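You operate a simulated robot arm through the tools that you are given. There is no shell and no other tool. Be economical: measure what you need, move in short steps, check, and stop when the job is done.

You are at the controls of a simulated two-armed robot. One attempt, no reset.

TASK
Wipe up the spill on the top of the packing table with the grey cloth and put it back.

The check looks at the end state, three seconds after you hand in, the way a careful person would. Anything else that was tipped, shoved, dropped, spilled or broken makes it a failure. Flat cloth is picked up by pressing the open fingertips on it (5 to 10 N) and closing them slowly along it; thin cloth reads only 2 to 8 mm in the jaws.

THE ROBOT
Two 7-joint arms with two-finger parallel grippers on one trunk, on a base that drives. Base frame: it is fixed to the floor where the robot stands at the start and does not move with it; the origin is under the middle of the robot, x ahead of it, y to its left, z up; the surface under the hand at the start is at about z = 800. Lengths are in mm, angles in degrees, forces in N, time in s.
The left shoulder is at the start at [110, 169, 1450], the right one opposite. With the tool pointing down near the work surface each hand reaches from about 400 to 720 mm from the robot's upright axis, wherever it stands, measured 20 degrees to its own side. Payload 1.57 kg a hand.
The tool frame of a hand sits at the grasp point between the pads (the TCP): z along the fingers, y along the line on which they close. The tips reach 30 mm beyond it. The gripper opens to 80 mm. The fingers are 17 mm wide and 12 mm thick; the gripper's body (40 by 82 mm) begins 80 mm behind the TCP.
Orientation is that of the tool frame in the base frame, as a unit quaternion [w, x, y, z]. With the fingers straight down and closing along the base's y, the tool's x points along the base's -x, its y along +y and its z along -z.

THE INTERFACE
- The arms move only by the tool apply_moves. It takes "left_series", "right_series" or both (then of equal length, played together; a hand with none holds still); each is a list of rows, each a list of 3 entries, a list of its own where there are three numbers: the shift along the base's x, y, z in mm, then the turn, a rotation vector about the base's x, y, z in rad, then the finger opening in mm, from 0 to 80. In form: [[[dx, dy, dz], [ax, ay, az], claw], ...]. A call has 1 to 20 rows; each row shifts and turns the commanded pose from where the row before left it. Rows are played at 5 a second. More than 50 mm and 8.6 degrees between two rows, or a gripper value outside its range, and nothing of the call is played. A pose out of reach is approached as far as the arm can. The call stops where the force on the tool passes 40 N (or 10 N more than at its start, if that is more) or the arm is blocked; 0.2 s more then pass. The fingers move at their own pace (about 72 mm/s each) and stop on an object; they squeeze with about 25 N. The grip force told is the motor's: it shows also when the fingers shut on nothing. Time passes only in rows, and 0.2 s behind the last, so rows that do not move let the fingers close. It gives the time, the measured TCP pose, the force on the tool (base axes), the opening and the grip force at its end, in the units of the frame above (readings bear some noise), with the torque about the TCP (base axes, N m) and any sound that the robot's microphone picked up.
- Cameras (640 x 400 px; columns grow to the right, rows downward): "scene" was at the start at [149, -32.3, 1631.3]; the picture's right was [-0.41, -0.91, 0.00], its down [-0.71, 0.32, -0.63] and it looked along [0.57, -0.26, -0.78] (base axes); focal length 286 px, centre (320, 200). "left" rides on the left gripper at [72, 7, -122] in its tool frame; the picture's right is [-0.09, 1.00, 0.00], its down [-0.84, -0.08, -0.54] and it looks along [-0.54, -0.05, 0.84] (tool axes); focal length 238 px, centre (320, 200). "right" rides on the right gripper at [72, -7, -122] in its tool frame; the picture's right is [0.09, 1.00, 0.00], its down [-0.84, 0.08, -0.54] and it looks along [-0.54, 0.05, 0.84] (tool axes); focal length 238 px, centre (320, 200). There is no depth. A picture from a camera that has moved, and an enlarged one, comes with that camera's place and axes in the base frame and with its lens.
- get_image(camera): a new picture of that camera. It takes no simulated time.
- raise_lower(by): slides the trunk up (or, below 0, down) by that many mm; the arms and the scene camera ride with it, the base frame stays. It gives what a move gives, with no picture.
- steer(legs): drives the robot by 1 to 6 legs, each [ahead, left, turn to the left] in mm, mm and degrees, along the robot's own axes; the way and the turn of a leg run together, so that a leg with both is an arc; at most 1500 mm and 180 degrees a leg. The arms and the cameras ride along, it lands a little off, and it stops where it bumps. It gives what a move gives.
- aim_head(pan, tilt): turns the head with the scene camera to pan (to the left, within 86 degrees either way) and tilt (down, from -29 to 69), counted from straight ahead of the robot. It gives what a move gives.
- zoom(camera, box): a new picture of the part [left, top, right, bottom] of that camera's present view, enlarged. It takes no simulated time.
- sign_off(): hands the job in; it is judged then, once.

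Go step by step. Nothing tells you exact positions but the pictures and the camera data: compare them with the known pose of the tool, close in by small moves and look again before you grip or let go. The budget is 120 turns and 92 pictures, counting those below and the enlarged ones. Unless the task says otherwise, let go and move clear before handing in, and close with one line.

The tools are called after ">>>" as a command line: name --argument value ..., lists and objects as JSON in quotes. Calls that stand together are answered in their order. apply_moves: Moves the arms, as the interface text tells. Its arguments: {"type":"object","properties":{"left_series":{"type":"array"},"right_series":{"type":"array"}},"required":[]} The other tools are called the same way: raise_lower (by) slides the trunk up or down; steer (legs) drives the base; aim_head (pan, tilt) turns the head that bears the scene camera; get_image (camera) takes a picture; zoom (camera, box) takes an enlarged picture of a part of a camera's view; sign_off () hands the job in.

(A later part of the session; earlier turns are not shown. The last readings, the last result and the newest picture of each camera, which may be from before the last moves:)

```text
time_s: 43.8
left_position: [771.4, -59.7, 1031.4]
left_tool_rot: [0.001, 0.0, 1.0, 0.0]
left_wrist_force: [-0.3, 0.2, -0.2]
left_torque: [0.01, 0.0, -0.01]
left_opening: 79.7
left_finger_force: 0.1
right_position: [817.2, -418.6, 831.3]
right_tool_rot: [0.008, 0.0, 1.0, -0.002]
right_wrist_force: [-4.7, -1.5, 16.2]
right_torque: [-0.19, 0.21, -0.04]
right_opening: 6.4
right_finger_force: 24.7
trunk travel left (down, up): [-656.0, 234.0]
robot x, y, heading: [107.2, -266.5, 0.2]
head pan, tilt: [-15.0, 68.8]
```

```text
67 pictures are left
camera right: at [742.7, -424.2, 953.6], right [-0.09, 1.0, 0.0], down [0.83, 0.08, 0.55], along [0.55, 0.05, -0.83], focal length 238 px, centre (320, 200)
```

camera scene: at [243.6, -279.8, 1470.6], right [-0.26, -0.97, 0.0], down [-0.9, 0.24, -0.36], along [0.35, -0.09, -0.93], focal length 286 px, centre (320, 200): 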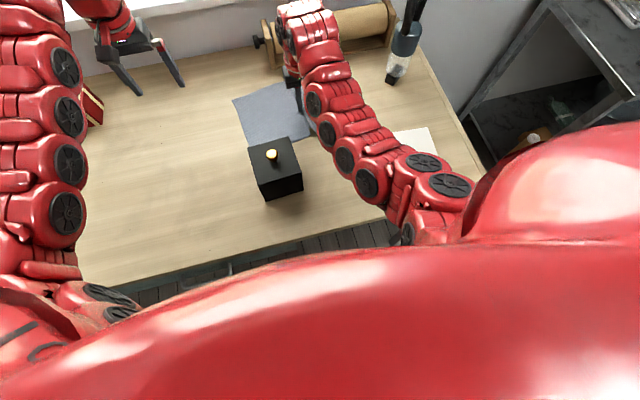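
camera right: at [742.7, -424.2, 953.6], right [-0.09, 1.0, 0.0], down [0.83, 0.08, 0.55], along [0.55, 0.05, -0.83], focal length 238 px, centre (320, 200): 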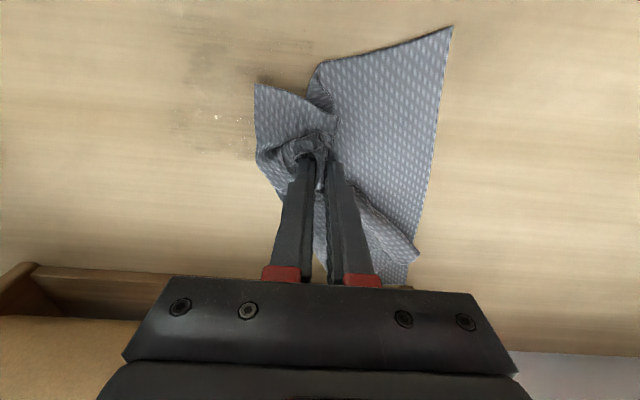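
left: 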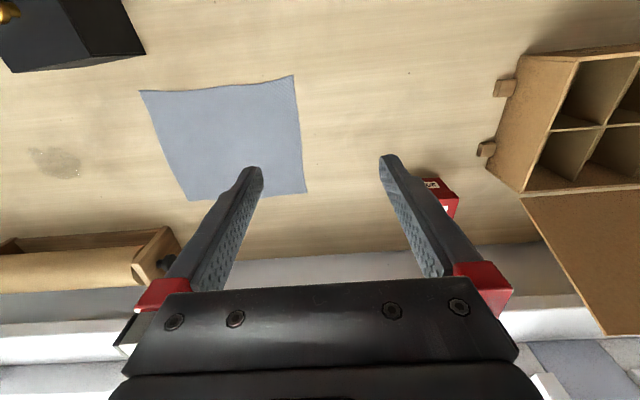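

The patch is fading. I'll continue serpentine: y≈-442 back, then y≈-465 forward.

>>> apply_moves --right_series '[[[0, -12, 0.3], [0, 0, 0], 0], [[0, -11, 0], [0, 0, 0], 0], [[-10, 0, 0], [0, 0, 0], 0], [[-10, 0, 0], [0, 0, 0], 0], [[-10, 0, 0], [0, 0, 0], 0], [[-10, 0, 0], [0, 0, 0], 0], [[-10, 0, 0], [0, 0, 0], 0], [[-10, 0, 0], [0, 0, 0], 0], [[-10, 0, 0], [0, 0, 0], 0], [[-10, 0, 0], [0, 0, 0], 0], [[-10, 0, 0], [0, 0, 0], 0], [[-10, 0, 0], [0, 0, 0], 0], [[0, 0, 0], [0, 0, 0], 0]]'

>>> get_image --camera "right"

```text
time_s: 46.6
left_position: [772.4, -58.1, 1031.2]
left_tool_rot: [0.001, -0.002, 1.0, 0.0]
left_wrist_force: [-0.3, 0.3, -0.8]
left_torque: [0.0, 0.01, -0.03]
left_opening: 80.1
left_finger_force: 0.1
right_position: [718.9, -439.3, 831.2]
right_tool_rot: [0.008, -0.001, 1.0, -0.002]
right_wrist_force: [6.1, 2.7, 26.8]
right_torque: [-0.11, -0.07, 0.06]
right_opening: 6.4
right_finger_force: 24.3
trunk travel left (down, up): [-656.0, 234.0]
robot x, y, heading: [107.2, -266.0, -0.0]
head pan, tilt: [-15.0, 68.8]
```

```text
66 pictures are left
camera right: at [644.6, -445.5, 953.5], right [-0.09, 1.0, 0.0], down [0.83, 0.08, 0.55], along [0.55, 0.05, -0.83], focal length 238 px, centre (320, 200)
```

right: 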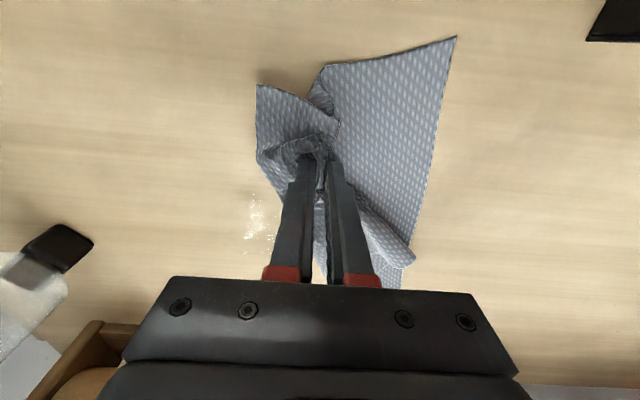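

>>> apply_moves --right_series '[[[0, -12, 0.4], [0, 0, 0], 0], [[0, -12, 0], [0, 0, 0], 0], [[10, 0, 0], [0, 0, 0], 0], [[10, 0, 0], [0, 0, 0], 0], [[10, 0, 0], [0, 0, 0], 0], [[10, 0, 0], [0, 0, 0], 0], [[10, 0, 0], [0, 0, 0], 0], [[10, 0, 0], [0, 0, 0], 0], [[10, 0, 0], [0, 0, 0], 0], [[10, 0, 0], [0, 0, 0], 0], [[10, 0, 0], [0, 0, 0], 0], [[8, 0, 0], [0, 0, 0], 0], [[0, 0, 0], [0, 0, 0], 0]]'

>>> get_image --camera "right"

```text
time_s: 49.4
left_position: [772.8, -59.7, 1031.2]
left_tool_rot: [0.0, -0.002, 1.0, 0.0]
left_wrist_force: [0.2, 0.0, 0.3]
left_torque: [0.01, -0.01, 0.01]
left_opening: 80.1
left_finger_force: 0.1
right_position: [814.2, -465.5, 833.3]
right_tool_rot: [0.008, -0.001, 1.0, -0.002]
right_wrist_force: [-1.9, 0.1, 11.0]
right_torque: [-0.1, 0.11, -0.06]
right_opening: 6.6
right_finger_force: 24.8
trunk travel left (down, up): [-656.0, 234.0]
robot x, y, heading: [107.9, -262.9, 0.2]
head pan, tilt: [-15.0, 68.8]
```

```text
65 pictures are left
camera right: at [741.5, -471.1, 953.5], right [-0.09, 1.0, 0.0], down [0.83, 0.08, 0.56], along [0.55, 0.05, -0.83], focal length 238 px, centre (320, 200)
```

right: 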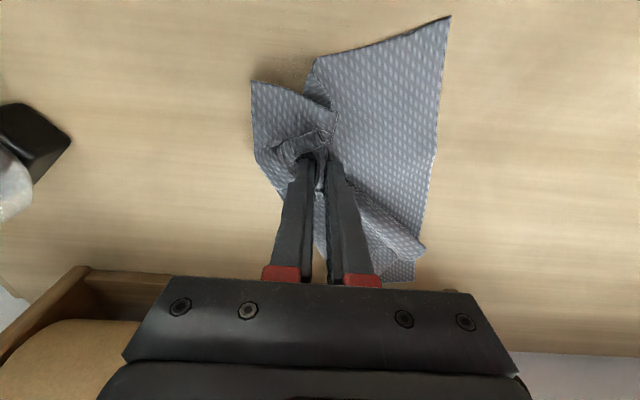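

Almost gone. One more pass back at y≈-490, then lift and inspect.

>>> apply_moves --right_series '[[[0, -12, 0], [0, 0, 0], 0], [[0, -11, -0.3], [0, 0, 0], 0], [[-10, 0, 0], [0, 0, 0], 0], [[-10, 0, 0], [0, 0, 0], 0], [[-10, 0, -0.3], [0, 0, 0], 0], [[-10, 0, 0], [0, 0, 0], 0], [[-10, 0, 0], [0, 0, 0], 0], [[-10, 0, 0], [0, 0, 0], 0], [[-10, 0, 0], [0, 0, 0], 0], [[-10, 0, 0], [0, 0, 0], 0], [[-10, 0, 0], [0, 0, 0], 0], [[-8, 0, 0], [0, 0, 0], 0], [[0, 0, 0], [0, 0, 0], 0]]'

>>> apply_moves --right_series '[[[0, 0, 10], [0, 0, 0], 0], [[0, 20, 20], [0, 0, 0], 0], [[0, 30, 20], [0, 0, 0], 0], [[0, 30, 20], [0, 0, 0], 0], [[0, 30, 10], [0, 0, 0], 0], [[0, 20, 0], [0, 0, 0], 0]]'

>>> get_image --camera "right"

>>> get_image --camera "scene"

```text
time_s: 52.2
left_position: [772.5, -59.5, 1031.9]
left_tool_rot: [0.0, -0.002, 1.0, -0.001]
left_wrist_force: [-0.5, -0.8, 0.1]
left_torque: [-0.02, 0.0, 0.0]
left_opening: 79.9
left_finger_force: 0.0
right_position: [718.6, -487.1, 832.8]
right_tool_rot: [0.007, 0.0, 1.0, -0.002]
right_wrist_force: [5.9, 0.1, 20.5]
right_torque: [-0.16, -0.02, 0.02]
right_opening: 6.5
right_finger_force: 25.1
trunk travel left (down, up): [-656.0, 234.0]
robot x, y, heading: [107.7, -262.0, 0.3]
head pan, tilt: [-15.0, 68.8]
```

```text
time_s: 53.6
left_position: [775.1, -58.5, 1030.2]
left_tool_rot: [-0.001, -0.001, 1.0, 0.0]
left_wrist_force: [0.3, 0.2, 0.4]
left_torque: [-0.01, 0.01, 0.02]
left_opening: 80.1
left_finger_force: 0.0
right_position: [737.8, -357.8, 895.6]
right_tool_rot: [0.007, 0.0, 1.0, -0.002]
right_wrist_force: [-0.2, -0.5, -0.4]
right_torque: [0.0, 0.02, -0.02]
right_opening: 6.6
right_finger_force: 25.0
right hand out of reach, approached as far as the arm can: row 3, 4
trunk travel left (down, up): [-656.0, 234.0]
robot x, y, heading: [111.4, -263.9, 0.2]
head pan, tilt: [-15.0, 68.8]
```

```text
64 pictures are left
camera right: at [665.3, -363.0, 1018.3], right [-0.09, 1.0, 0.0], down [0.83, 0.08, 0.55], along [0.55, 0.05, -0.83], focal length 238 px, centre (320, 200)
```

right: 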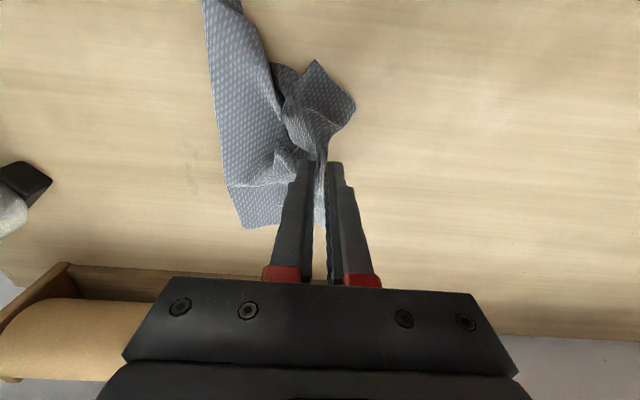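

```text
63 pictures are left
camera scene: at [244.0, -280.2, 1503.3], right [-0.26, -0.97, 0.0], down [-0.9, 0.24, -0.36], along [0.35, -0.09, -0.93], focal length 286 px, centre (320, 200)
```

scene: 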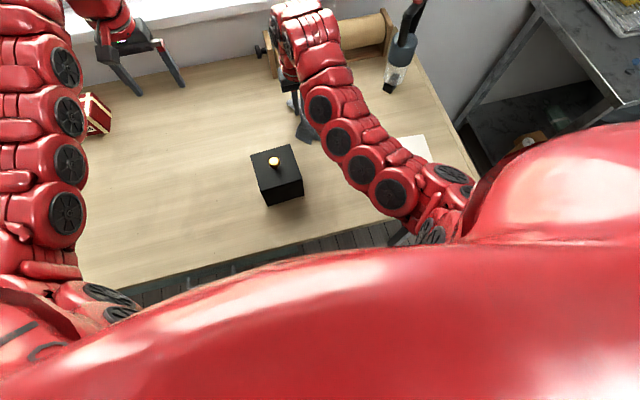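

>>> zoom --camera "right" --box '[100, 80, 340, 230]'

```text
2.67 times, centred on (220, 155) of right
camera zoom: at [665.3, -363.0, 1018.3], right [-0.09, 1.0, 0.0], down [0.83, 0.08, 0.55], along [0.55, 0.05, -0.83], focal length 636 px, centre (587, 320)
```

zoom: 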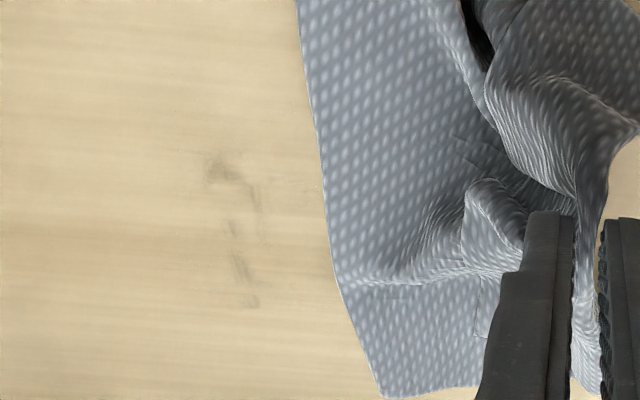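

Only a faint line remains at y≈-488, x 750–815 (the gap between the fingers). I'll stroke at y≈-502 forward and y≈-475 back.

>>> apply_moves --right_series '[[[0, -35, 0], [0, 0, 0], 0], [[0, -35, 0], [0, 0, 0], 0], [[0, -35, -10], [0, 0, 0], 0], [[0, -36, -15], [0, 0, 0], 0], [[0, 0, -15], [0, 0, 0], 0], [[0, 0, -10], [0, 0, 0], 0], [[0, 0, -6], [0, 0, 0], 0], [[0, 0, 0], [0, 0, 0], 0]]'

>>> get_image --camera "right"

```text
time_s: 55.4
left_position: [774.6, -58.3, 1030.9]
left_tool_rot: [-0.001, -0.001, 1.0, 0.0]
left_wrist_force: [0.6, -1.2, 0.5]
left_torque: [0.04, -0.01, -0.01]
left_opening: 80.0
left_finger_force: 0.1
right_position: [741.7, -499.3, 835.1]
right_tool_rot: [0.007, 0.001, 1.0, -0.001]
right_wrist_force: [-0.7, 0.1, -0.7]
right_torque: [-0.02, 0.01, 0.01]
right_opening: 6.6
right_finger_force: 24.6
right hand out of reach, approached as far as the arm can: row 2
trunk travel left (down, up): [-656.0, 234.0]
robot x, y, heading: [108.8, -266.6, 0.1]
head pan, tilt: [-15.0, 68.8]
```

```text
61 pictures are left
camera right: at [667.7, -504.6, 956.7], right [-0.09, 1.0, 0.0], down [0.83, 0.08, 0.55], along [0.55, 0.05, -0.83], focal length 238 px, centre (320, 200)
```

right: 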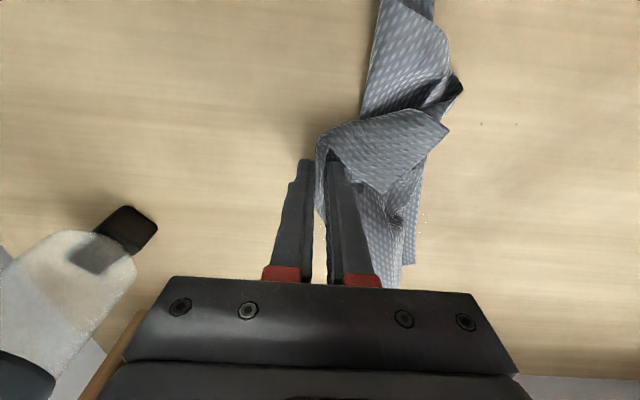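

>>> apply_moves --right_series '[[[0, 0, -3], [0, 0, 0], 0], [[0, 0, -1], [0, 0, 0], 0], [[10, 0, 0], [0, 0, 0], 0], [[10, 0, 0], [0, 0, 0], 0], [[10, 0, 0], [0, 0, 0], 0], [[10, 0, 0], [0, 0, 0], 0], [[10, 0, 0], [0, 0, 0], 0], [[10, 0, 0], [0, 0, 0], 0], [[10, 0, 0], [0, 0, 0], 0], [[8, 0, 0], [0, 0, 0], 0], [[0, 0, 0], [0, 0, 0], 0]]'

>>> apply_moves --right_series '[[[0, 12, 0.3], [0, 0, 0], 0], [[0, 12, 0], [0, 0, 0], 0], [[-10, 0, 0], [0, 0, 0], 0], [[-10, 0, 0], [0, 0, 0], 0], [[-10, 0, 0], [0, 0, 0], 0], [[-10, 0, 0], [0, 0, 0], 0], [[-10, 0, 0], [0, 0, 0], 0], [[-10, 0, 0], [0, 0, 0], 0], [[-10, 0, 0], [0, 0, 0], 0], [[-10, 0, 0], [0, 0, 0], 0], [[-8, 0, 0], [0, 0, 0], 0], [[0, 0, 0], [0, 0, 0], 0]]'

>>> get_image --camera "right"

```text
time_s: 57.8
left_position: [774.4, -58.9, 1031.2]
left_tool_rot: [-0.001, -0.001, 1.0, 0.0]
left_wrist_force: [0.8, 1.1, -1.0]
left_torque: [-0.02, 0.01, 0.02]
left_opening: 79.9
left_finger_force: 0.1
right_position: [820.0, -499.4, 833.2]
right_tool_rot: [0.007, 0.0, 1.0, -0.001]
right_wrist_force: [0.0, 0.0, 0.4]
right_torque: [-0.01, 0.0, 0.02]
right_opening: 6.6
right_finger_force: 24.9
trunk travel left (down, up): [-656.0, 234.0]
robot x, y, heading: [113.4, -265.9, 0.4]
head pan, tilt: [-15.0, 68.8]
```

```text
time_s: 60.4
left_position: [774.0, -60.9, 1031.9]
left_tool_rot: [-0.001, -0.002, 1.0, 0.0]
left_wrist_force: [-0.6, 0.2, 0.5]
left_torque: [-0.01, -0.02, 0.03]
left_opening: 79.9
left_finger_force: 0.0
right_position: [731.7, -474.6, 833.3]
right_tool_rot: [0.007, 0.0, 1.0, -0.001]
right_wrist_force: [-0.5, -0.8, 1.0]
right_torque: [0.04, 0.03, 0.03]
right_opening: 6.5
right_finger_force: 25.1
trunk travel left (down, up): [-656.0, 234.0]
robot x, y, heading: [112.6, -267.1, 0.3]
head pan, tilt: [-15.0, 68.8]
```

```text
60 pictures are left
camera right: at [657.4, -480.1, 953.9], right [-0.09, 1.0, 0.0], down [0.83, 0.08, 0.55], along [0.55, 0.05, -0.83], focal length 238 px, centre (320, 200)
```

right: 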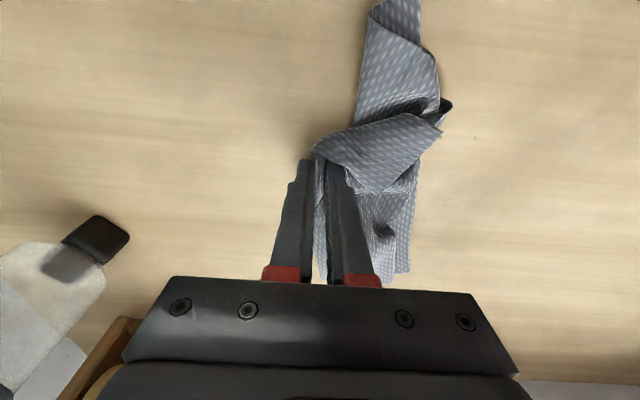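

>>> get_image --camera "left"

```text
59 pictures are left
camera left: at [701.4, -53.4, 1153.3], right [0.09, 1.0, 0.0], down [0.84, -0.07, 0.54], along [0.54, -0.05, -0.84], focal length 238 px, centre (320, 200)
```

left: 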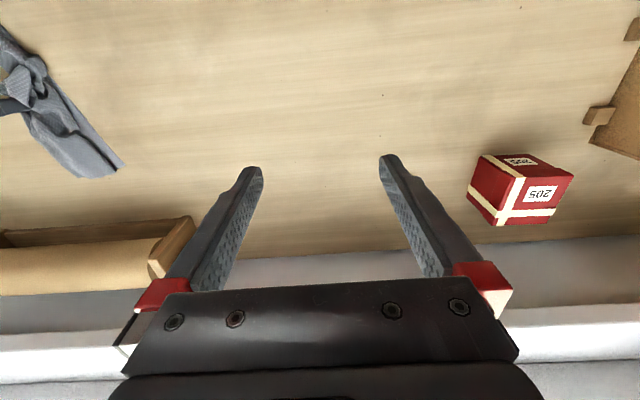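

I'll press properly now: stroke forward at y≈-475, then across at y≈-410.

>>> apply_moves --right_series '[[[0, 0, -2], [0, 0, 0], 0], [[0, 0, -0.7], [0, 0, 0], 0], [[0, 0, -0.5], [0, 0, 0], 0], [[0, 0, 0], [0, 0, 0], 0]]'

```text
time_s: 61.4
left_position: [771.3, -59.4, 1032.9]
left_tool_rot: [0.001, 0.0, 1.0, -0.001]
left_wrist_force: [-0.2, -0.4, 0.4]
left_torque: [-0.03, 0.0, -0.01]
left_opening: 79.9
left_finger_force: 0.0
right_position: [732.0, -474.2, 831.4]
right_tool_rot: [0.01, 0.0, 1.0, -0.003]
right_wrist_force: [-1.2, -2.3, 24.6]
right_torque: [0.06, 0.12, -0.01]
right_opening: 6.6
right_finger_force: 25.1
trunk travel left (down, up): [-656.0, 234.0]
robot x, y, heading: [108.5, -267.2, 0.2]
head pan, tilt: [-15.0, 68.8]
```

>>> apply_moves --right_series '[[[0, -6, 0.5], [0, 0, 0], 0], [[0, -6, 0], [0, 0, 0], 0], [[10, -6, 0], [0, 0, 0], 0], [[10, 0, 0], [0, 0, 0], 0], [[10, 0, 0], [0, 0, 0], 0], [[10, 0, 0], [0, 0, 0], 0], [[10, 0, 0], [0, 0, 0], 0], [[10, 0, 0], [0, 0, 0], 0], [[10, 0, 0], [0, 0, 0], 0], [[10, 0, 0], [0, 0, 0], 0], [[6, 0, 0], [0, 0, 0], 0], [[0, 0, 0], [0, 0, 0], 0]]'

>>> get_image --camera "right"

```text
time_s: 64.0
left_position: [771.5, -58.8, 1032.1]
left_tool_rot: [0.001, -0.002, 1.0, 0.0]
left_wrist_force: [0.3, -0.1, 0.2]
left_torque: [-0.04, 0.04, 0.03]
left_opening: 80.1
left_finger_force: 0.1
right_position: [817.1, -490.8, 832.2]
right_tool_rot: [0.008, -0.001, 1.0, -0.002]
right_wrist_force: [-4.9, 0.7, 14.3]
right_torque: [0.13, 0.24, 0.04]
right_opening: 6.6
right_finger_force: 24.6
trunk travel left (down, up): [-656.0, 234.0]
robot x, y, heading: [109.7, -265.5, 0.1]
head pan, tilt: [-15.0, 68.8]
```

```text
58 pictures are left
camera right: at [742.7, -496.9, 952.6], right [-0.09, 1.0, 0.0], down [0.83, 0.08, 0.56], along [0.55, 0.05, -0.83], focal length 238 px, centre (320, 200)
```

right: 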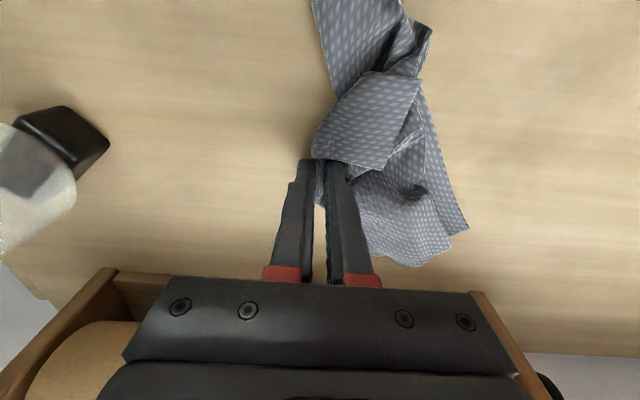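

>>> apply_moves --right_series '[[[0, 5, 3], [0, 0, 0], 0], [[0, 15, 0], [0, 0, 0], 0], [[0, 15, 0], [0, 0, 0], 0], [[0, 15, 0], [0, 0, 0], 0], [[0, 15, 0], [0, 0, 0], 0], [[0, 15, 0], [0, 0, 0], 0], [[0, 2, -2.4], [0, 0, 0], 0], [[0, 0, -0.6], [0, 0, 0], 0], [[0, 0, 0], [0, 0, 0], 0]]'

>>> get_image --camera "right"

```text
time_s: 66.0
left_position: [773.0, -58.6, 1031.5]
left_tool_rot: [0.001, -0.001, 1.0, 0.0]
left_wrist_force: [0.1, 0.4, 0.0]
left_torque: [-0.01, -0.01, 0.01]
left_opening: 79.9
left_finger_force: 0.1
right_position: [818.1, -409.7, 830.8]
right_tool_rot: [0.009, -0.001, 1.0, -0.002]
right_wrist_force: [4.9, -1.4, 12.5]
right_torque: [0.07, -0.09, -0.03]
right_opening: 6.3
right_finger_force: 25.1
trunk travel left (down, up): [-656.0, 234.0]
robot x, y, heading: [110.5, -265.2, 0.3]
head pan, tilt: [-15.0, 68.8]
```

```text
57 pictures are left
camera right: at [743.9, -415.2, 952.6], right [-0.09, 1.0, -0.01], down [0.83, 0.08, 0.56], along [0.55, 0.05, -0.83], focal length 238 px, centre (320, 200)
```

right: 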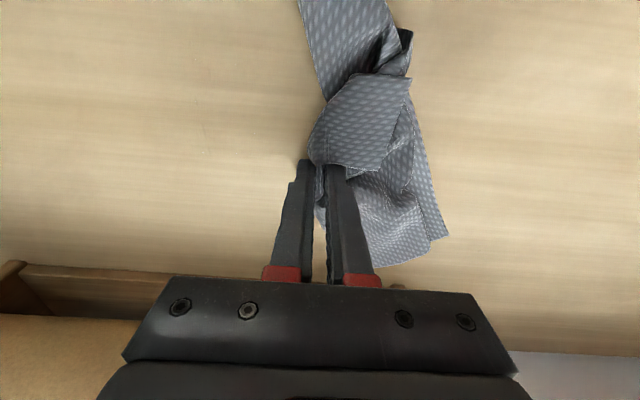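

>>> apply_moves --right_series '[[[-10, 0, 0], [0, 0, 0], 0], [[-10, 0, 0], [0, 0, 0], 0], [[-10, 0, 0], [0, 0, 0], 0], [[-10, 0, 0], [0, 0, 0], 0], [[-10, 0, 0], [0, 0, 0], 0], [[-10, 0, 0], [0, 0, 0], 0], [[-10, 0, 0], [0, 0, 0], 0], [[-10, 0, 0], [0, 0, 0], 0], [[0, 0, 0], [0, 0, 0], 0]]'

>>> apply_moves --right_series '[[[0, 0, 15], [0, 0, 0], 0], [[0, 25, 15], [0, 0, 0], 0], [[0, 40, 5], [0, 0, 0], 0], [[0, 40, 0], [0, 0, 0], 0], [[0, 40, 0], [0, 0, 0], 0], [[0, 0, 0], [0, 0, 0], 0]]'

>>> get_image --camera "right"

>>> zoom --camera "right" --box '[0, 80, 300, 280]'

>>> zoom --camera "scene" --box '[240, 0, 480, 150]'

```text
time_s: 68.0
left_position: [772.1, -58.9, 1031.2]
left_tool_rot: [0.001, -0.002, 1.0, 0.0]
left_wrist_force: [1.0, 0.3, -0.6]
left_torque: [0.01, -0.02, -0.03]
left_opening: 80.0
left_finger_force: 0.0
right_position: [735.5, -407.1, 831.4]
right_tool_rot: [0.009, 0.0, 1.0, -0.002]
right_wrist_force: [8.7, 1.0, 24.5]
right_torque: [0.14, -0.14, -0.06]
right_opening: 6.4
right_finger_force: 25.9
trunk travel left (down, up): [-656.0, 234.0]
robot x, y, heading: [110.6, -263.3, -0.2]
head pan, tilt: [-15.0, 68.8]
```

```text
time_s: 69.4
left_position: [773.6, -59.9, 1030.4]
left_tool_rot: [0.0, 0.0, 1.0, 0.0]
left_wrist_force: [0.4, 0.0, 0.3]
left_torque: [0.01, 0.0, -0.04]
left_opening: 80.2
left_finger_force: 0.0
right_position: [742.9, -264.4, 863.8]
right_tool_rot: [0.006, 0.0, 1.0, 0.0]
right_wrist_force: [-0.4, 0.0, -0.1]
right_torque: [0.01, -0.01, 0.0]
right_opening: 6.4
right_finger_force: 24.8
trunk travel left (down, up): [-656.0, 234.0]
robot x, y, heading: [109.4, -264.2, -0.3]
head pan, tilt: [-15.0, 68.8]
```

```text
56 pictures are left
camera right: at [668.6, -271.5, 985.6], right [-0.09, 1.0, 0.0], down [0.83, 0.08, 0.55], along [0.55, 0.05, -0.83], focal length 238 px, centre (320, 200)
```

right: 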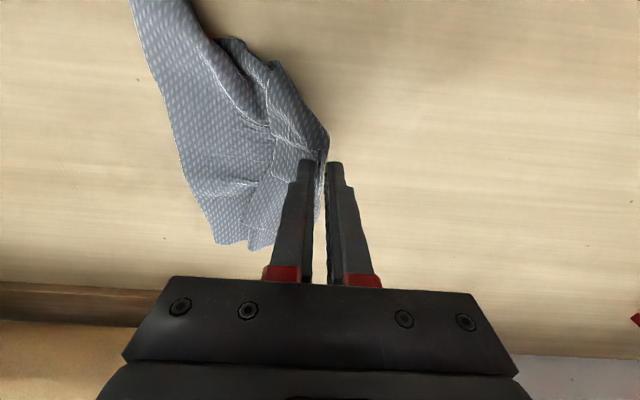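

```text
2.00 times, centred on (150, 180) of right
camera zoom: at [668.6, -271.5, 985.6], right [-0.09, 1.0, 0.0], down [0.83, 0.08, 0.55], along [0.55, 0.05, -0.83], focal length 477 px, centre (660, 240)
```

zoom: 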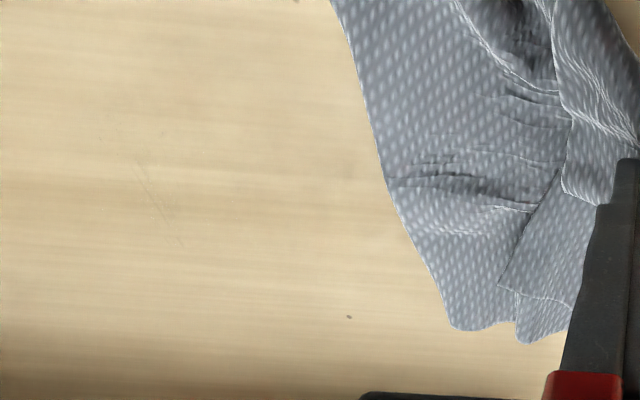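

```text
2.67 times, centred on (360, 75) of scene
camera zoom: at [243.8, -281.1, 1503.4], right [-0.26, -0.97, 0.0], down [-0.9, 0.24, -0.36], along [0.35, -0.09, -0.93], focal length 764 px, centre (213, 533)
```

zoom: 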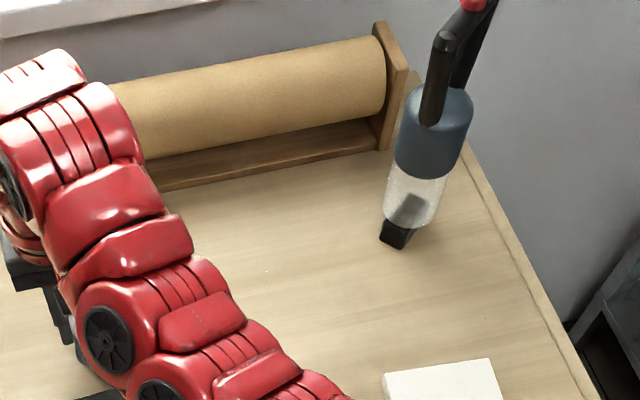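

Just a very faint trace remains around x 755–800, y≈-485. One more pressed double pass there.

>>> apply_moves --right_series '[[[0, -40, 0], [0, 0, 0], 0], [[0, -40, 0], [0, 0, 0], 0], [[0, -40, 0], [0, 0, 0], 0], [[0, -40, 0], [0, 0, 0], 0], [[0, -33, -5], [0, 0, 0], 0], [[0, -20, -10], [0, 0, 0], 0], [[0, 0, -12], [0, 0, 0], 0], [[0, 0, -4], [0, 0, 0], 0], [[0, 0, -1], [0, 0, 0], 0], [[0, 0, 0], [0, 0, 0], 0]]'

>>> get_image --camera "right"

```text
time_s: 71.6
left_position: [774.0, -61.1, 1031.8]
left_tool_rot: [0.001, -0.002, 1.0, 0.0]
left_wrist_force: [0.5, -0.4, 0.4]
left_torque: [-0.02, 0.01, 0.02]
left_opening: 80.1
left_finger_force: 0.1
right_position: [740.2, -479.5, 832.2]
right_tool_rot: [0.007, -0.001, 1.0, -0.001]
right_wrist_force: [-0.1, 1.3, 1.6]
right_torque: [-0.05, 0.01, 0.03]
right_opening: 6.1
right_finger_force: 25.4
trunk travel left (down, up): [-656.0, 234.0]
robot x, y, heading: [106.4, -263.9, 0.0]
head pan, tilt: [-15.0, 68.8]
```

```text
53 pictures are left
camera right: at [665.9, -484.9, 954.6], right [-0.09, 1.0, 0.0], down [0.83, 0.08, 0.55], along [0.55, 0.05, -0.83], focal length 238 px, centre (320, 200)
```

right: 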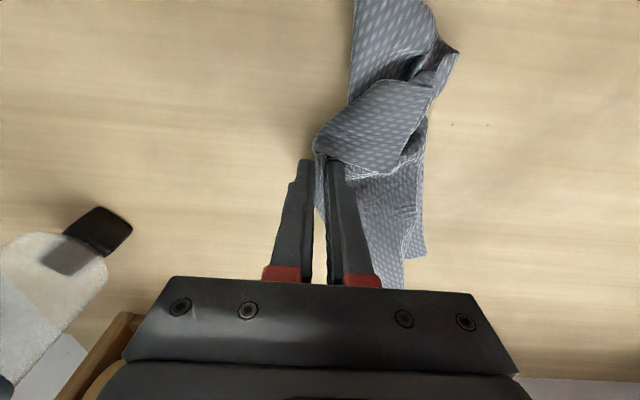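

>>> apply_moves --right_series '[[[0, -14, -0.6], [0, 0, 0], 0], [[10, 0, -0.4], [0, 0, 0], 0], [[10, 0, -0.2], [0, 0, 0], 0], [[10, 0, 0], [0, 0, 0], 0], [[10, 0, 0], [0, 0, 0], 0], [[10, 0, 0], [0, 0, 0], 0], [[10, 0, 0], [0, 0, 0], 0], [[10, 0, 0], [0, 0, 0], 0], [[8, 0, 0], [0, 0, 0], 0], [[0, 0, 0], [0, 0, 0], 0]]'

>>> apply_moves --right_series '[[[0, 10, 0], [0, 0, 0], 0], [[-10, 0, 0], [0, 0, 0], 0], [[-10, 0, 0], [0, 0, 0], 0], [[-10, 0, 0], [0, 0, 0], 0], [[-10, 0, 0], [0, 0, 0], 0], [[-10, 0, 0], [0, 0, 0], 0], [[-10, 0, 0], [0, 0, 0], 0], [[-10, 0, 0], [0, 0, 0], 0], [[0, -18, 0], [0, 0, 0], 0], [[10, 0, 0], [0, 0, 0], 0], [[10, 0, 0], [0, 0, 0], 0], [[10, 0, 0], [0, 0, 0], 0], [[10, 0, 0], [0, 0, 0], 0], [[10, 0, 0], [0, 0, 0], 0], [[10, 0, 0], [0, 0, 0], 0], [[0, 0, 0], [0, 0, 0], 0]]'

>>> get_image --camera "right"

```text
time_s: 73.8
left_position: [773.6, -60.6, 1030.1]
left_tool_rot: [0.0, -0.002, 1.0, 0.0]
left_wrist_force: [-0.2, 0.0, -0.9]
left_torque: [0.0, -0.02, -0.02]
left_opening: 80.1
left_finger_force: 0.0
right_position: [817.1, -492.0, 831.9]
right_tool_rot: [0.007, 0.0, 1.0, -0.001]
right_wrist_force: [0.3, -0.4, 2.1]
right_torque: [0.0, -0.02, -0.01]
right_opening: 6.5
right_finger_force: 24.8
trunk travel left (down, up): [-656.0, 234.0]
robot x, y, heading: [110.0, -266.3, -0.1]
head pan, tilt: [-15.0, 68.8]
```

```text
time_s: 77.2
left_position: [773.4, -60.7, 1030.3]
left_tool_rot: [0.0, 0.0, 1.0, 0.0]
left_wrist_force: [-1.4, 0.0, 0.0]
left_torque: [-0.02, 0.01, -0.02]
left_opening: 80.0
left_finger_force: 0.1
right_position: [806.3, -500.2, 831.1]
right_tool_rot: [0.007, 0.001, 1.0, -0.002]
right_wrist_force: [-2.5, -1.2, 7.3]
right_torque: [0.02, 0.12, -0.01]
right_opening: 6.5
right_finger_force: 24.6
trunk travel left (down, up): [-656.0, 234.0]
robot x, y, heading: [107.1, -265.3, 0.2]
head pan, tilt: [-15.0, 68.8]
```

```text
52 pictures are left
camera right: at [732.3, -506.4, 952.8], right [-0.09, 1.0, 0.0], down [0.83, 0.08, 0.55], along [0.55, 0.05, -0.83], focal length 238 px, centre (320, 200)
```

right: 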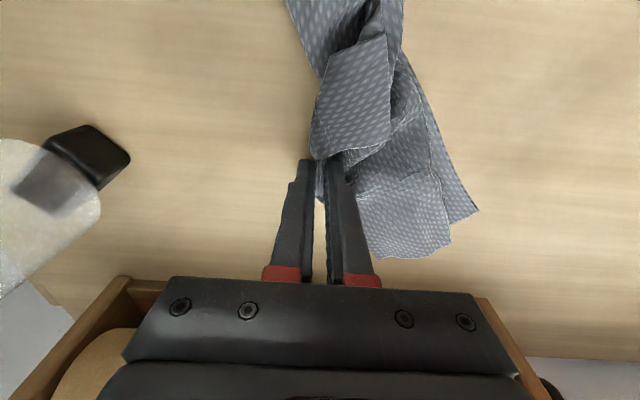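

Now I'll lift, carry toward the cloth's place and inspect the area.

>>> apply_moves --right_series '[[[-10, 0, 15], [0, 0, 0], 0], [[-10, 30, 15], [0, 0, 0], 0], [[-10, 40, 10], [0, 0, 0], 0], [[-10, 40, 0], [0, 0, 0], 0], [[0, 40, 0], [0, 0, 0], 0], [[0, 40, 0], [0, 0, 0], 0], [[0, 40, 0], [0, 0, 0], 0], [[0, 0, 0], [0, 0, 0], 0]]'

>>> get_image --camera "right"

>>> zoom --camera "right" --box '[0, 80, 300, 280]'

>>> zoom --camera "scene" --box '[270, 50, 430, 150]'

```text
time_s: 79.0
left_position: [773.8, -60.3, 1031.0]
left_tool_rot: [-0.001, -0.001, 1.0, 0.0]
left_wrist_force: [-0.4, -0.3, -0.5]
left_torque: [0.02, -0.01, -0.03]
left_opening: 79.9
left_finger_force: 0.1
right_position: [765.4, -269.7, 868.4]
right_tool_rot: [0.007, 0.0, 1.0, -0.002]
right_wrist_force: [0.6, -0.8, 0.4]
right_torque: [0.02, -0.03, -0.03]
right_opening: 6.3
right_finger_force: 25.1
trunk travel left (down, up): [-656.0, 234.0]
robot x, y, heading: [108.2, -266.8, -0.1]
head pan, tilt: [-15.0, 68.8]
```

```text
51 pictures are left
camera right: at [690.8, -276.0, 990.7], right [-0.09, 1.0, 0.0], down [0.83, 0.08, 0.55], along [0.55, 0.05, -0.83], focal length 238 px, centre (320, 200)
```

right: 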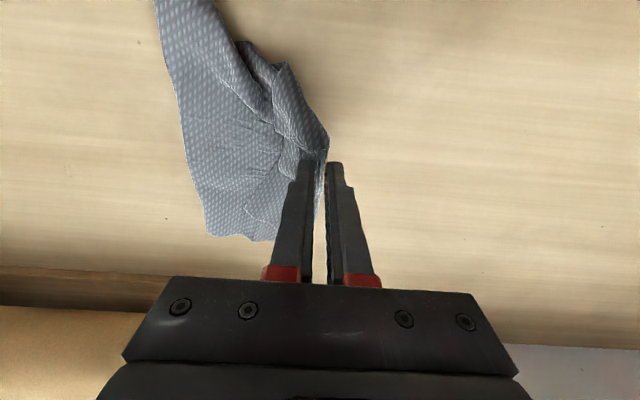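

```text
2.00 times, centred on (150, 180) of right
camera zoom: at [690.8, -276.0, 990.7], right [-0.09, 1.0, 0.0], down [0.83, 0.08, 0.55], along [0.55, 0.05, -0.83], focal length 477 px, centre (660, 240)
```

zoom: 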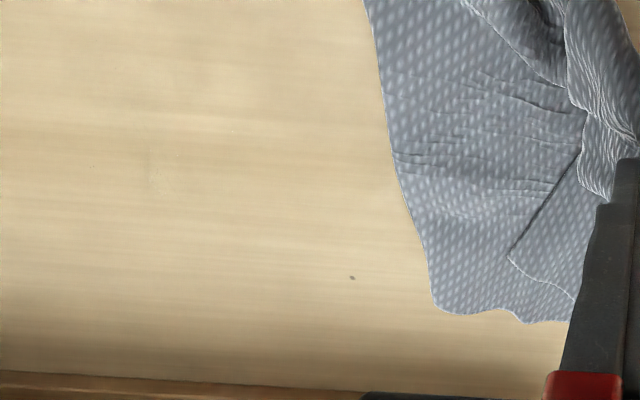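

```text
4.00 times, centred on (350, 100) of scene
camera zoom: at [243.8, -281.2, 1503.4], right [-0.26, -0.97, 0.0], down [-0.9, 0.24, -0.36], along [0.35, -0.09, -0.93], focal length 1145 px, centre (200, 600)
```

zoom: 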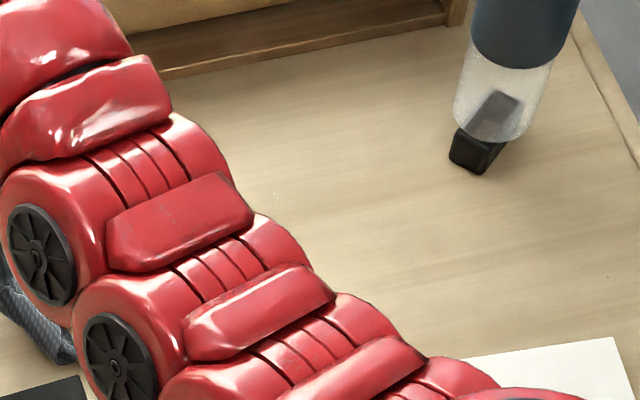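

Only a speck near (806, -490) remains. One short, firmer scrub there.

>>> apply_moves --right_series '[[[8, -40, 0], [0, 0, 0], 0], [[8, -40, 0], [0, 0, 0], 0], [[8, -40, 0], [0, 0, 0], 0], [[0, -40, 0], [0, 0, 0], 0], [[0, -40, -5], [0, 0, 0], 0], [[0, -32, -10], [0, 0, 0], 0], [[0, 0, -14], [0, 0, 0], 0], [[0, 0, -6], [0, 0, 0], 0], [[0, 0, -2], [0, 0, 0], 0], [[0, 0, 0], [0, 0, 0], 0]]'

```text
time_s: 81.2
left_position: [773.4, -59.5, 1030.0]
left_tool_rot: [-0.001, -0.002, 1.0, -0.001]
left_wrist_force: [-0.4, 0.1, -0.6]
left_torque: [-0.01, 0.01, 0.0]
left_opening: 80.0
left_finger_force: 0.0
right_position: [790.1, -500.7, 833.9]
right_tool_rot: [0.007, 0.0, 1.0, -0.002]
right_wrist_force: [0.4, 0.9, 0.2]
right_torque: [0.01, -0.01, -0.03]
right_opening: 6.5
right_finger_force: 24.6
trunk travel left (down, up): [-656.0, 234.0]
robot x, y, heading: [110.2, -267.5, -0.1]
head pan, tilt: [-15.0, 68.8]
```

>>> apply_moves --right_series '[[[0, 0, -3.2], [0, 0, 0], 0], [[10, 0, -0.3], [0, 0, 0], 0], [[10, 0, 0], [0, 0, 0], 0], [[10, 0, 0], [0, 0, 0], 0], [[0, 8, 0], [0, 0, 0], 0], [[-10, 0, 0], [0, 0, 0], 0], [[-10, 0, 0], [0, 0, 0], 0], [[-10, 0, 0], [0, 0, 0], 0], [[0, 8, 0], [0, 0, 0], 0], [[10, 0, 0], [0, 0, 0], 0], [[10, 0, 0], [0, 0, 0], 0], [[10, 0, 0], [0, 0, 0], 0], [[0, -20, 0], [0, 0, 0], 0], [[-10, 0, 0], [0, 0, 0], 0], [[-10, 0, 0], [0, 0, 0], 0]]'

>>> apply_moves --right_series '[[[-10, 0, 15], [0, 0, 0], 0], [[-10, 30, 15], [0, 0, 0], 0], [[-10, 40, 10], [0, 0, 0], 0], [[-10, 40, 0], [0, 0, 0], 0], [[0, 40, 0], [0, 0, 0], 0], [[0, 40, 0], [0, 0, 0], 0], [[0, 40, 0], [0, 0, 0], 0], [[0, 0, 0], [0, 0, 0], 0]]'

>>> get_image --camera "right"

>>> zoom --camera "right" --box '[0, 80, 300, 280]'

```text
time_s: 84.4
left_position: [773.3, -58.6, 1032.0]
left_tool_rot: [0.0, -0.003, 1.0, 0.0]
left_wrist_force: [0.3, 0.2, 0.1]
left_torque: [0.05, -0.05, -0.01]
left_opening: 79.9
left_finger_force: 0.0
right_position: [800.9, -505.2, 831.9]
right_tool_rot: [0.009, 0.0, 1.0, -0.002]
right_wrist_force: [4.1, -1.5, 12.3]
right_torque: [-0.01, -0.13, -0.07]
right_opening: 6.6
right_finger_force: 24.8
trunk travel left (down, up): [-656.0, 234.0]
robot x, y, heading: [111.3, -265.3, 0.0]
head pan, tilt: [-15.0, 68.8]
```

```text
time_s: 86.2
left_position: [774.3, -60.8, 1031.1]
left_tool_rot: [0.0, 0.0, 1.0, 0.0]
left_wrist_force: [0.3, -0.1, -0.2]
left_torque: [-0.01, 0.04, -0.01]
left_opening: 79.8
left_finger_force: 0.1
right_position: [762.1, -277.1, 871.5]
right_tool_rot: [0.007, 0.001, 1.0, -0.001]
right_wrist_force: [0.4, 0.2, -0.1]
right_torque: [0.02, 0.0, -0.04]
right_opening: 6.5
right_finger_force: 24.7
trunk travel left (down, up): [-656.0, 234.0]
robot x, y, heading: [108.7, -261.8, 0.4]
head pan, tilt: [-15.0, 68.8]
```

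```text
48 pictures are left
camera right: at [688.1, -281.7, 992.5], right [-0.09, 1.0, 0.0], down [0.83, 0.08, 0.55], along [0.55, 0.05, -0.83], focal length 238 px, centre (320, 200)
```

right: 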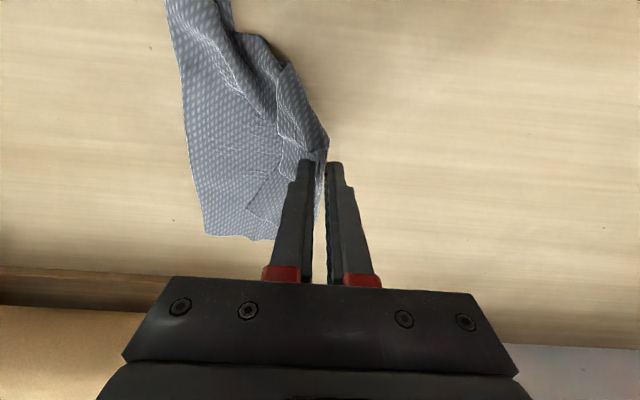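

```text
2.00 times, centred on (150, 180) of right
camera zoom: at [688.1, -281.7, 992.5], right [-0.09, 1.0, 0.0], down [0.83, 0.08, 0.55], along [0.55, 0.05, -0.83], focal length 477 px, centre (660, 240)
```

zoom: 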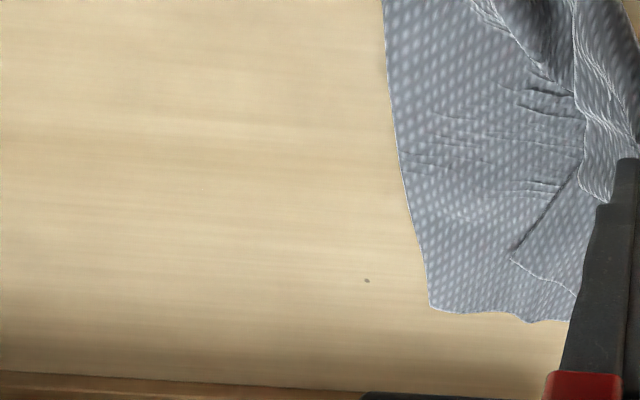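

The table is clean now. Dragging the hand toward +y will trail the cloth flat behind it, so I'll lower the hand a bit and drive the base left to bring the held edge near y≈-40.

>>> apply_moves --right_series '[[[5, 0, -15], [0, 0, 0], 0], [[5, 0, -12], [0, 0, 0], 0], [[0, 10, 0], [0, 0, 0], 0], [[0, 15, 0], [0, 0, 0], 0], [[0, 0, 0], [0, 0, 0], 0]]'

>>> steer --legs '[[0, 110, 0]]'

>>> get_image --camera "right"

>>> get_image --camera "scene"

```text
time_s: 87.4
left_position: [774.7, -59.5, 1031.3]
left_tool_rot: [0.0, -0.001, 1.0, 0.0]
left_wrist_force: [-0.5, 0.5, 0.0]
left_torque: [0.01, -0.01, 0.0]
left_opening: 79.8
left_finger_force: 0.0
right_position: [771.6, -252.0, 843.5]
right_tool_rot: [0.007, 0.0, 1.0, -0.002]
right_wrist_force: [-0.5, 0.0, -0.3]
right_torque: [0.02, 0.02, 0.01]
right_opening: 6.5
right_finger_force: 25.0
trunk travel left (down, up): [-656.0, 234.0]
robot x, y, heading: [108.1, -260.8, 0.2]
head pan, tilt: [-15.0, 68.8]
```

```text
time_s: 88.6
left_position: [773.9, 52.4, 1031.4]
left_tool_rot: [-0.002, -0.002, 1.0, 0.0]
left_wrist_force: [0.5, 0.8, 0.6]
left_torque: [-0.03, 0.0, 0.02]
left_opening: 80.0
left_finger_force: 0.1
right_position: [770.1, -140.4, 844.2]
right_tool_rot: [0.007, 0.0, 1.0, -0.001]
right_wrist_force: [0.1, 0.2, -0.1]
right_torque: [0.02, 0.0, -0.01]
right_opening: 6.4
right_finger_force: 25.3
trunk travel left (down, up): [-656.0, 234.0]
robot x, y, heading: [109.1, -157.8, 0.4]
head pan, tilt: [-15.0, 68.8]
```

```text
46 pictures are left
camera right: at [696.3, -146.6, 965.7], right [-0.09, 1.0, 0.0], down [0.83, 0.08, 0.55], along [0.55, 0.05, -0.83], focal length 238 px, centre (320, 200)
```

right: 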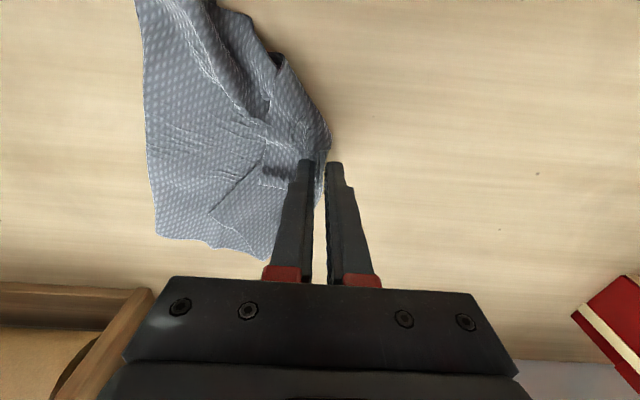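

```text
45 pictures are left
camera scene: at [243.4, -169.3, 1503.4], right [-0.26, -0.97, 0.0], down [-0.9, 0.24, -0.36], along [0.35, -0.09, -0.93], focal length 286 px, centre (320, 200)
```

scene: 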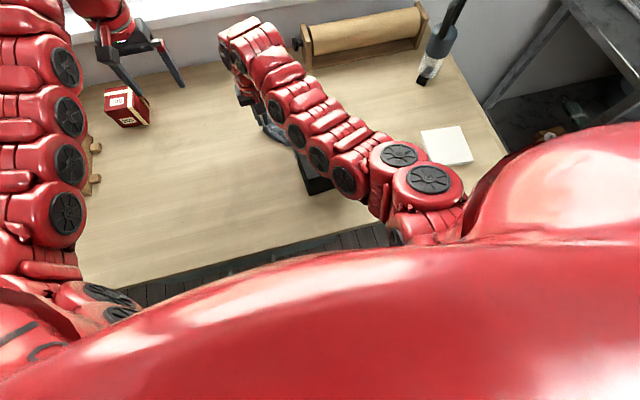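

>>> steer --legs '[[0, 100, 0]]'

>>> get_image --camera "right"

>>> get_image --camera "left"

```text
time_s: 89.7
left_position: [774.4, 150.5, 1030.4]
left_tool_rot: [-0.001, -0.002, 1.0, 0.0]
left_wrist_force: [-0.1, -0.3, 0.0]
left_torque: [-0.01, 0.01, 0.02]
left_opening: 80.0
left_finger_force: 0.0
right_position: [770.6, -42.6, 843.9]
right_tool_rot: [0.008, 0.0, 1.0, -0.002]
right_wrist_force: [-0.5, 0.4, 0.5]
right_torque: [-0.04, -0.01, 0.03]
right_opening: 6.5
right_finger_force: 25.2
trunk travel left (down, up): [-656.0, 234.0]
robot x, y, heading: [109.2, -58.2, 0.0]
head pan, tilt: [-15.0, 68.8]
```

```text
44 pictures are left
camera right: at [696.2, -48.5, 965.6], right [-0.09, 1.0, 0.0], down [0.83, 0.08, 0.55], along [0.55, 0.05, -0.83], focal length 238 px, centre (320, 200)
```

right: 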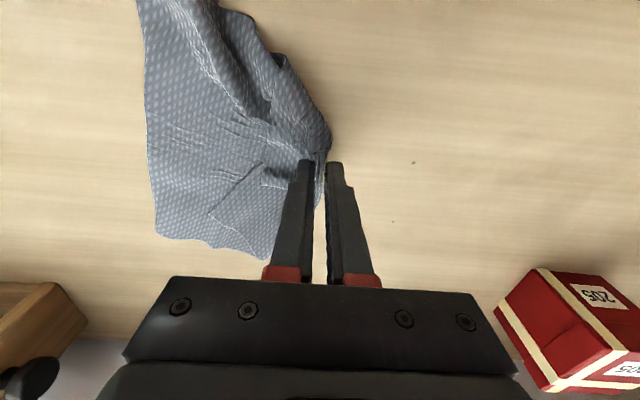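

```text
43 pictures are left
camera left: at [700.9, 156.1, 1153.0], right [0.09, 1.0, 0.0], down [0.84, -0.07, 0.54], along [0.54, -0.05, -0.84], focal length 238 px, centre (320, 200)
```

left: 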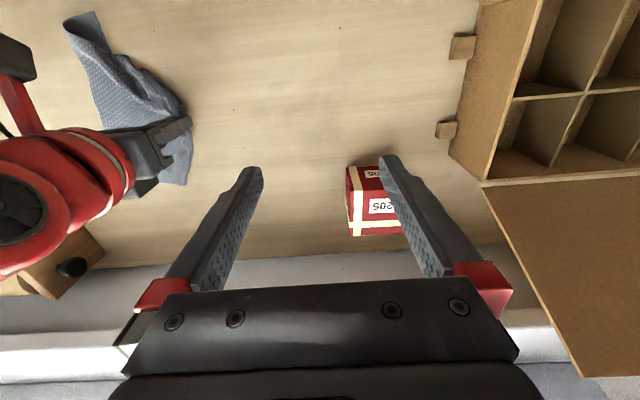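

The cloth is back near its place but bunched. I'll lower it, release and look at its shape before spreading it.

>>> apply_moves --right_series '[[[0, 0, -6], [0, 0, 0], 0], [[0, 0, -4], [0, 0, 0], 0], [[0, 0, 0], [0, 0, 0], 10], [[0, 0, 0], [0, 0, 0], 20], [[0, 0, 2], [0, 0, 0], 30], [[0, 0, 15], [0, 0, 0], 40], [[0, 0, 20], [0, 0, 0], 40]]'

>>> get_image --camera "right"

>>> get_image --camera "left"

```text
time_s: 91.3
left_position: [773.2, 149.8, 1031.4]
left_tool_rot: [-0.001, -0.002, 1.0, 0.0]
left_wrist_force: [-0.8, 0.4, -0.5]
left_torque: [-0.01, -0.04, -0.03]
left_opening: 79.9
left_finger_force: 0.0
right_position: [769.1, -43.5, 872.9]
right_tool_rot: [0.006, -0.001, 1.0, -0.002]
right_wrist_force: [0.5, 0.5, -0.5]
right_torque: [0.0, -0.02, -0.01]
right_opening: 40.1
right_finger_force: 0.0
trunk travel left (down, up): [-656.0, 234.0]
robot x, y, heading: [107.0, -56.2, 0.0]
head pan, tilt: [-15.0, 68.8]
```

```text
42 pictures are left
camera right: at [695.4, -49.0, 994.0], right [-0.09, 1.0, 0.0], down [0.83, 0.08, 0.55], along [0.55, 0.05, -0.83], focal length 238 px, centre (320, 200)
```

right: 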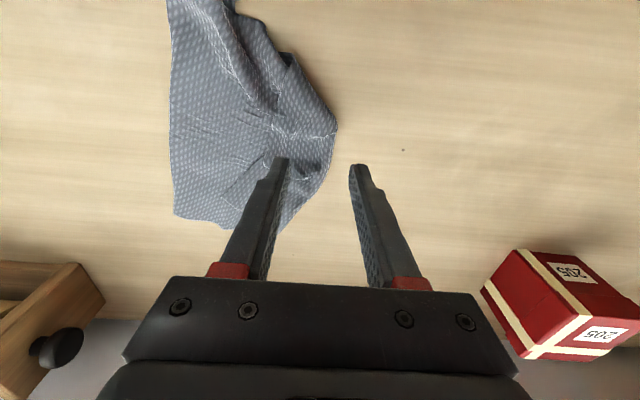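

```text
41 pictures are left
camera left: at [700.7, 155.8, 1153.2], right [0.09, 1.0, 0.0], down [0.84, -0.07, 0.54], along [0.54, -0.05, -0.84], focal length 238 px, centre (320, 200)
```

left: 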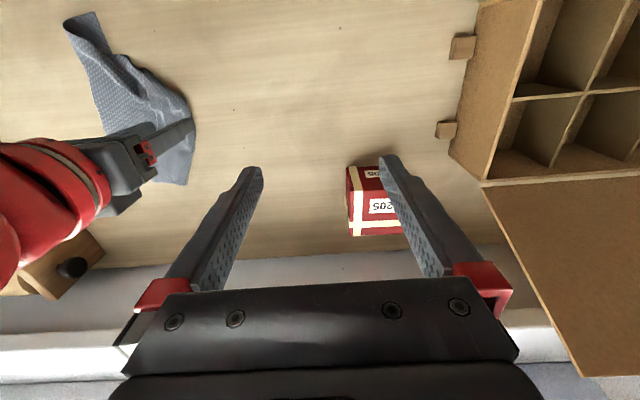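

Cloth released. I'll move the right hand aside for a full view of the cloth.

>>> apply_moves --right_series '[[[0, 0, 30], [0, 0, 0], 40], [[0, -40, 30], [0, 0, 0], 40], [[0, -50, 0], [0, 0, 0], 40], [[0, -50, 0], [0, 0, 0], 40], [[0, -50, 0], [0, 0, 0], 40], [[0, -50, 0], [0, 0, 0], 40], [[0, -50, 0], [0, 0, 0], 40], [[0, 0, 0], [0, 0, 0], 40]]'

>>> aim_head --pan -5 --tilt 55

>>> get_image --camera "scene"

>>> get_image --camera "left"

```text
time_s: 93.1
left_position: [773.4, 149.5, 1030.2]
left_tool_rot: [-0.001, -0.002, 1.0, -0.001]
left_wrist_force: [0.3, 0.3, 0.2]
left_torque: [-0.02, 0.0, -0.03]
left_opening: 80.2
left_finger_force: 0.1
right_position: [769.7, -334.5, 933.7]
right_tool_rot: [0.006, -0.001, 1.0, -0.002]
right_wrist_force: [0.6, 0.0, -1.2]
right_torque: [-0.02, 0.0, -0.02]
right_opening: 40.0
right_finger_force: 0.1
trunk travel left (down, up): [-656.0, 234.0]
robot x, y, heading: [110.9, -55.3, -0.2]
head pan, tilt: [-15.0, 68.8]
```

```text
time_s: 93.9
left_position: [773.3, 149.7, 1030.4]
left_tool_rot: [-0.001, -0.001, 1.0, 0.001]
left_wrist_force: [0.9, 0.0, 0.8]
left_torque: [-0.01, -0.01, -0.03]
left_opening: 80.0
left_finger_force: 0.1
right_position: [768.7, -335.8, 934.5]
right_tool_rot: [0.007, 0.0, 1.0, -0.001]
right_wrist_force: [0.8, 0.2, 0.6]
right_torque: [0.0, 0.03, 0.0]
right_opening: 40.3
right_finger_force: 0.1
trunk travel left (down, up): [-656.0, 234.0]
robot x, y, heading: [111.3, -59.0, 0.0]
head pan, tilt: [-5.0, 55.0]
```

```text
40 pictures are left
camera scene: at [261.0, -63.6, 1518.8], right [-0.09, -1.0, 0.0], down [-0.82, 0.07, -0.57], along [0.57, -0.05, -0.82], focal length 286 px, centre (320, 200)
```

scene: 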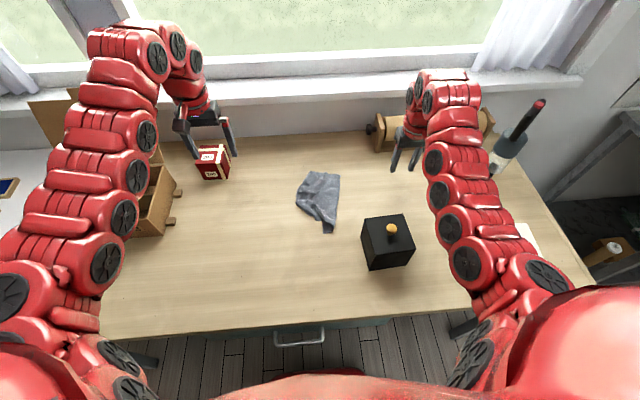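

```text
39 pictures are left
camera left: at [700.8, 155.4, 1153.2], right [0.09, 1.0, 0.0], down [0.84, -0.07, 0.54], along [0.54, -0.05, -0.84], focal length 238 px, centre (320, 200)
```

left: 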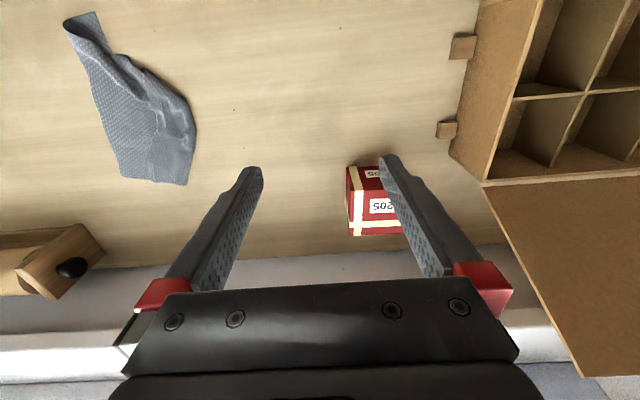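

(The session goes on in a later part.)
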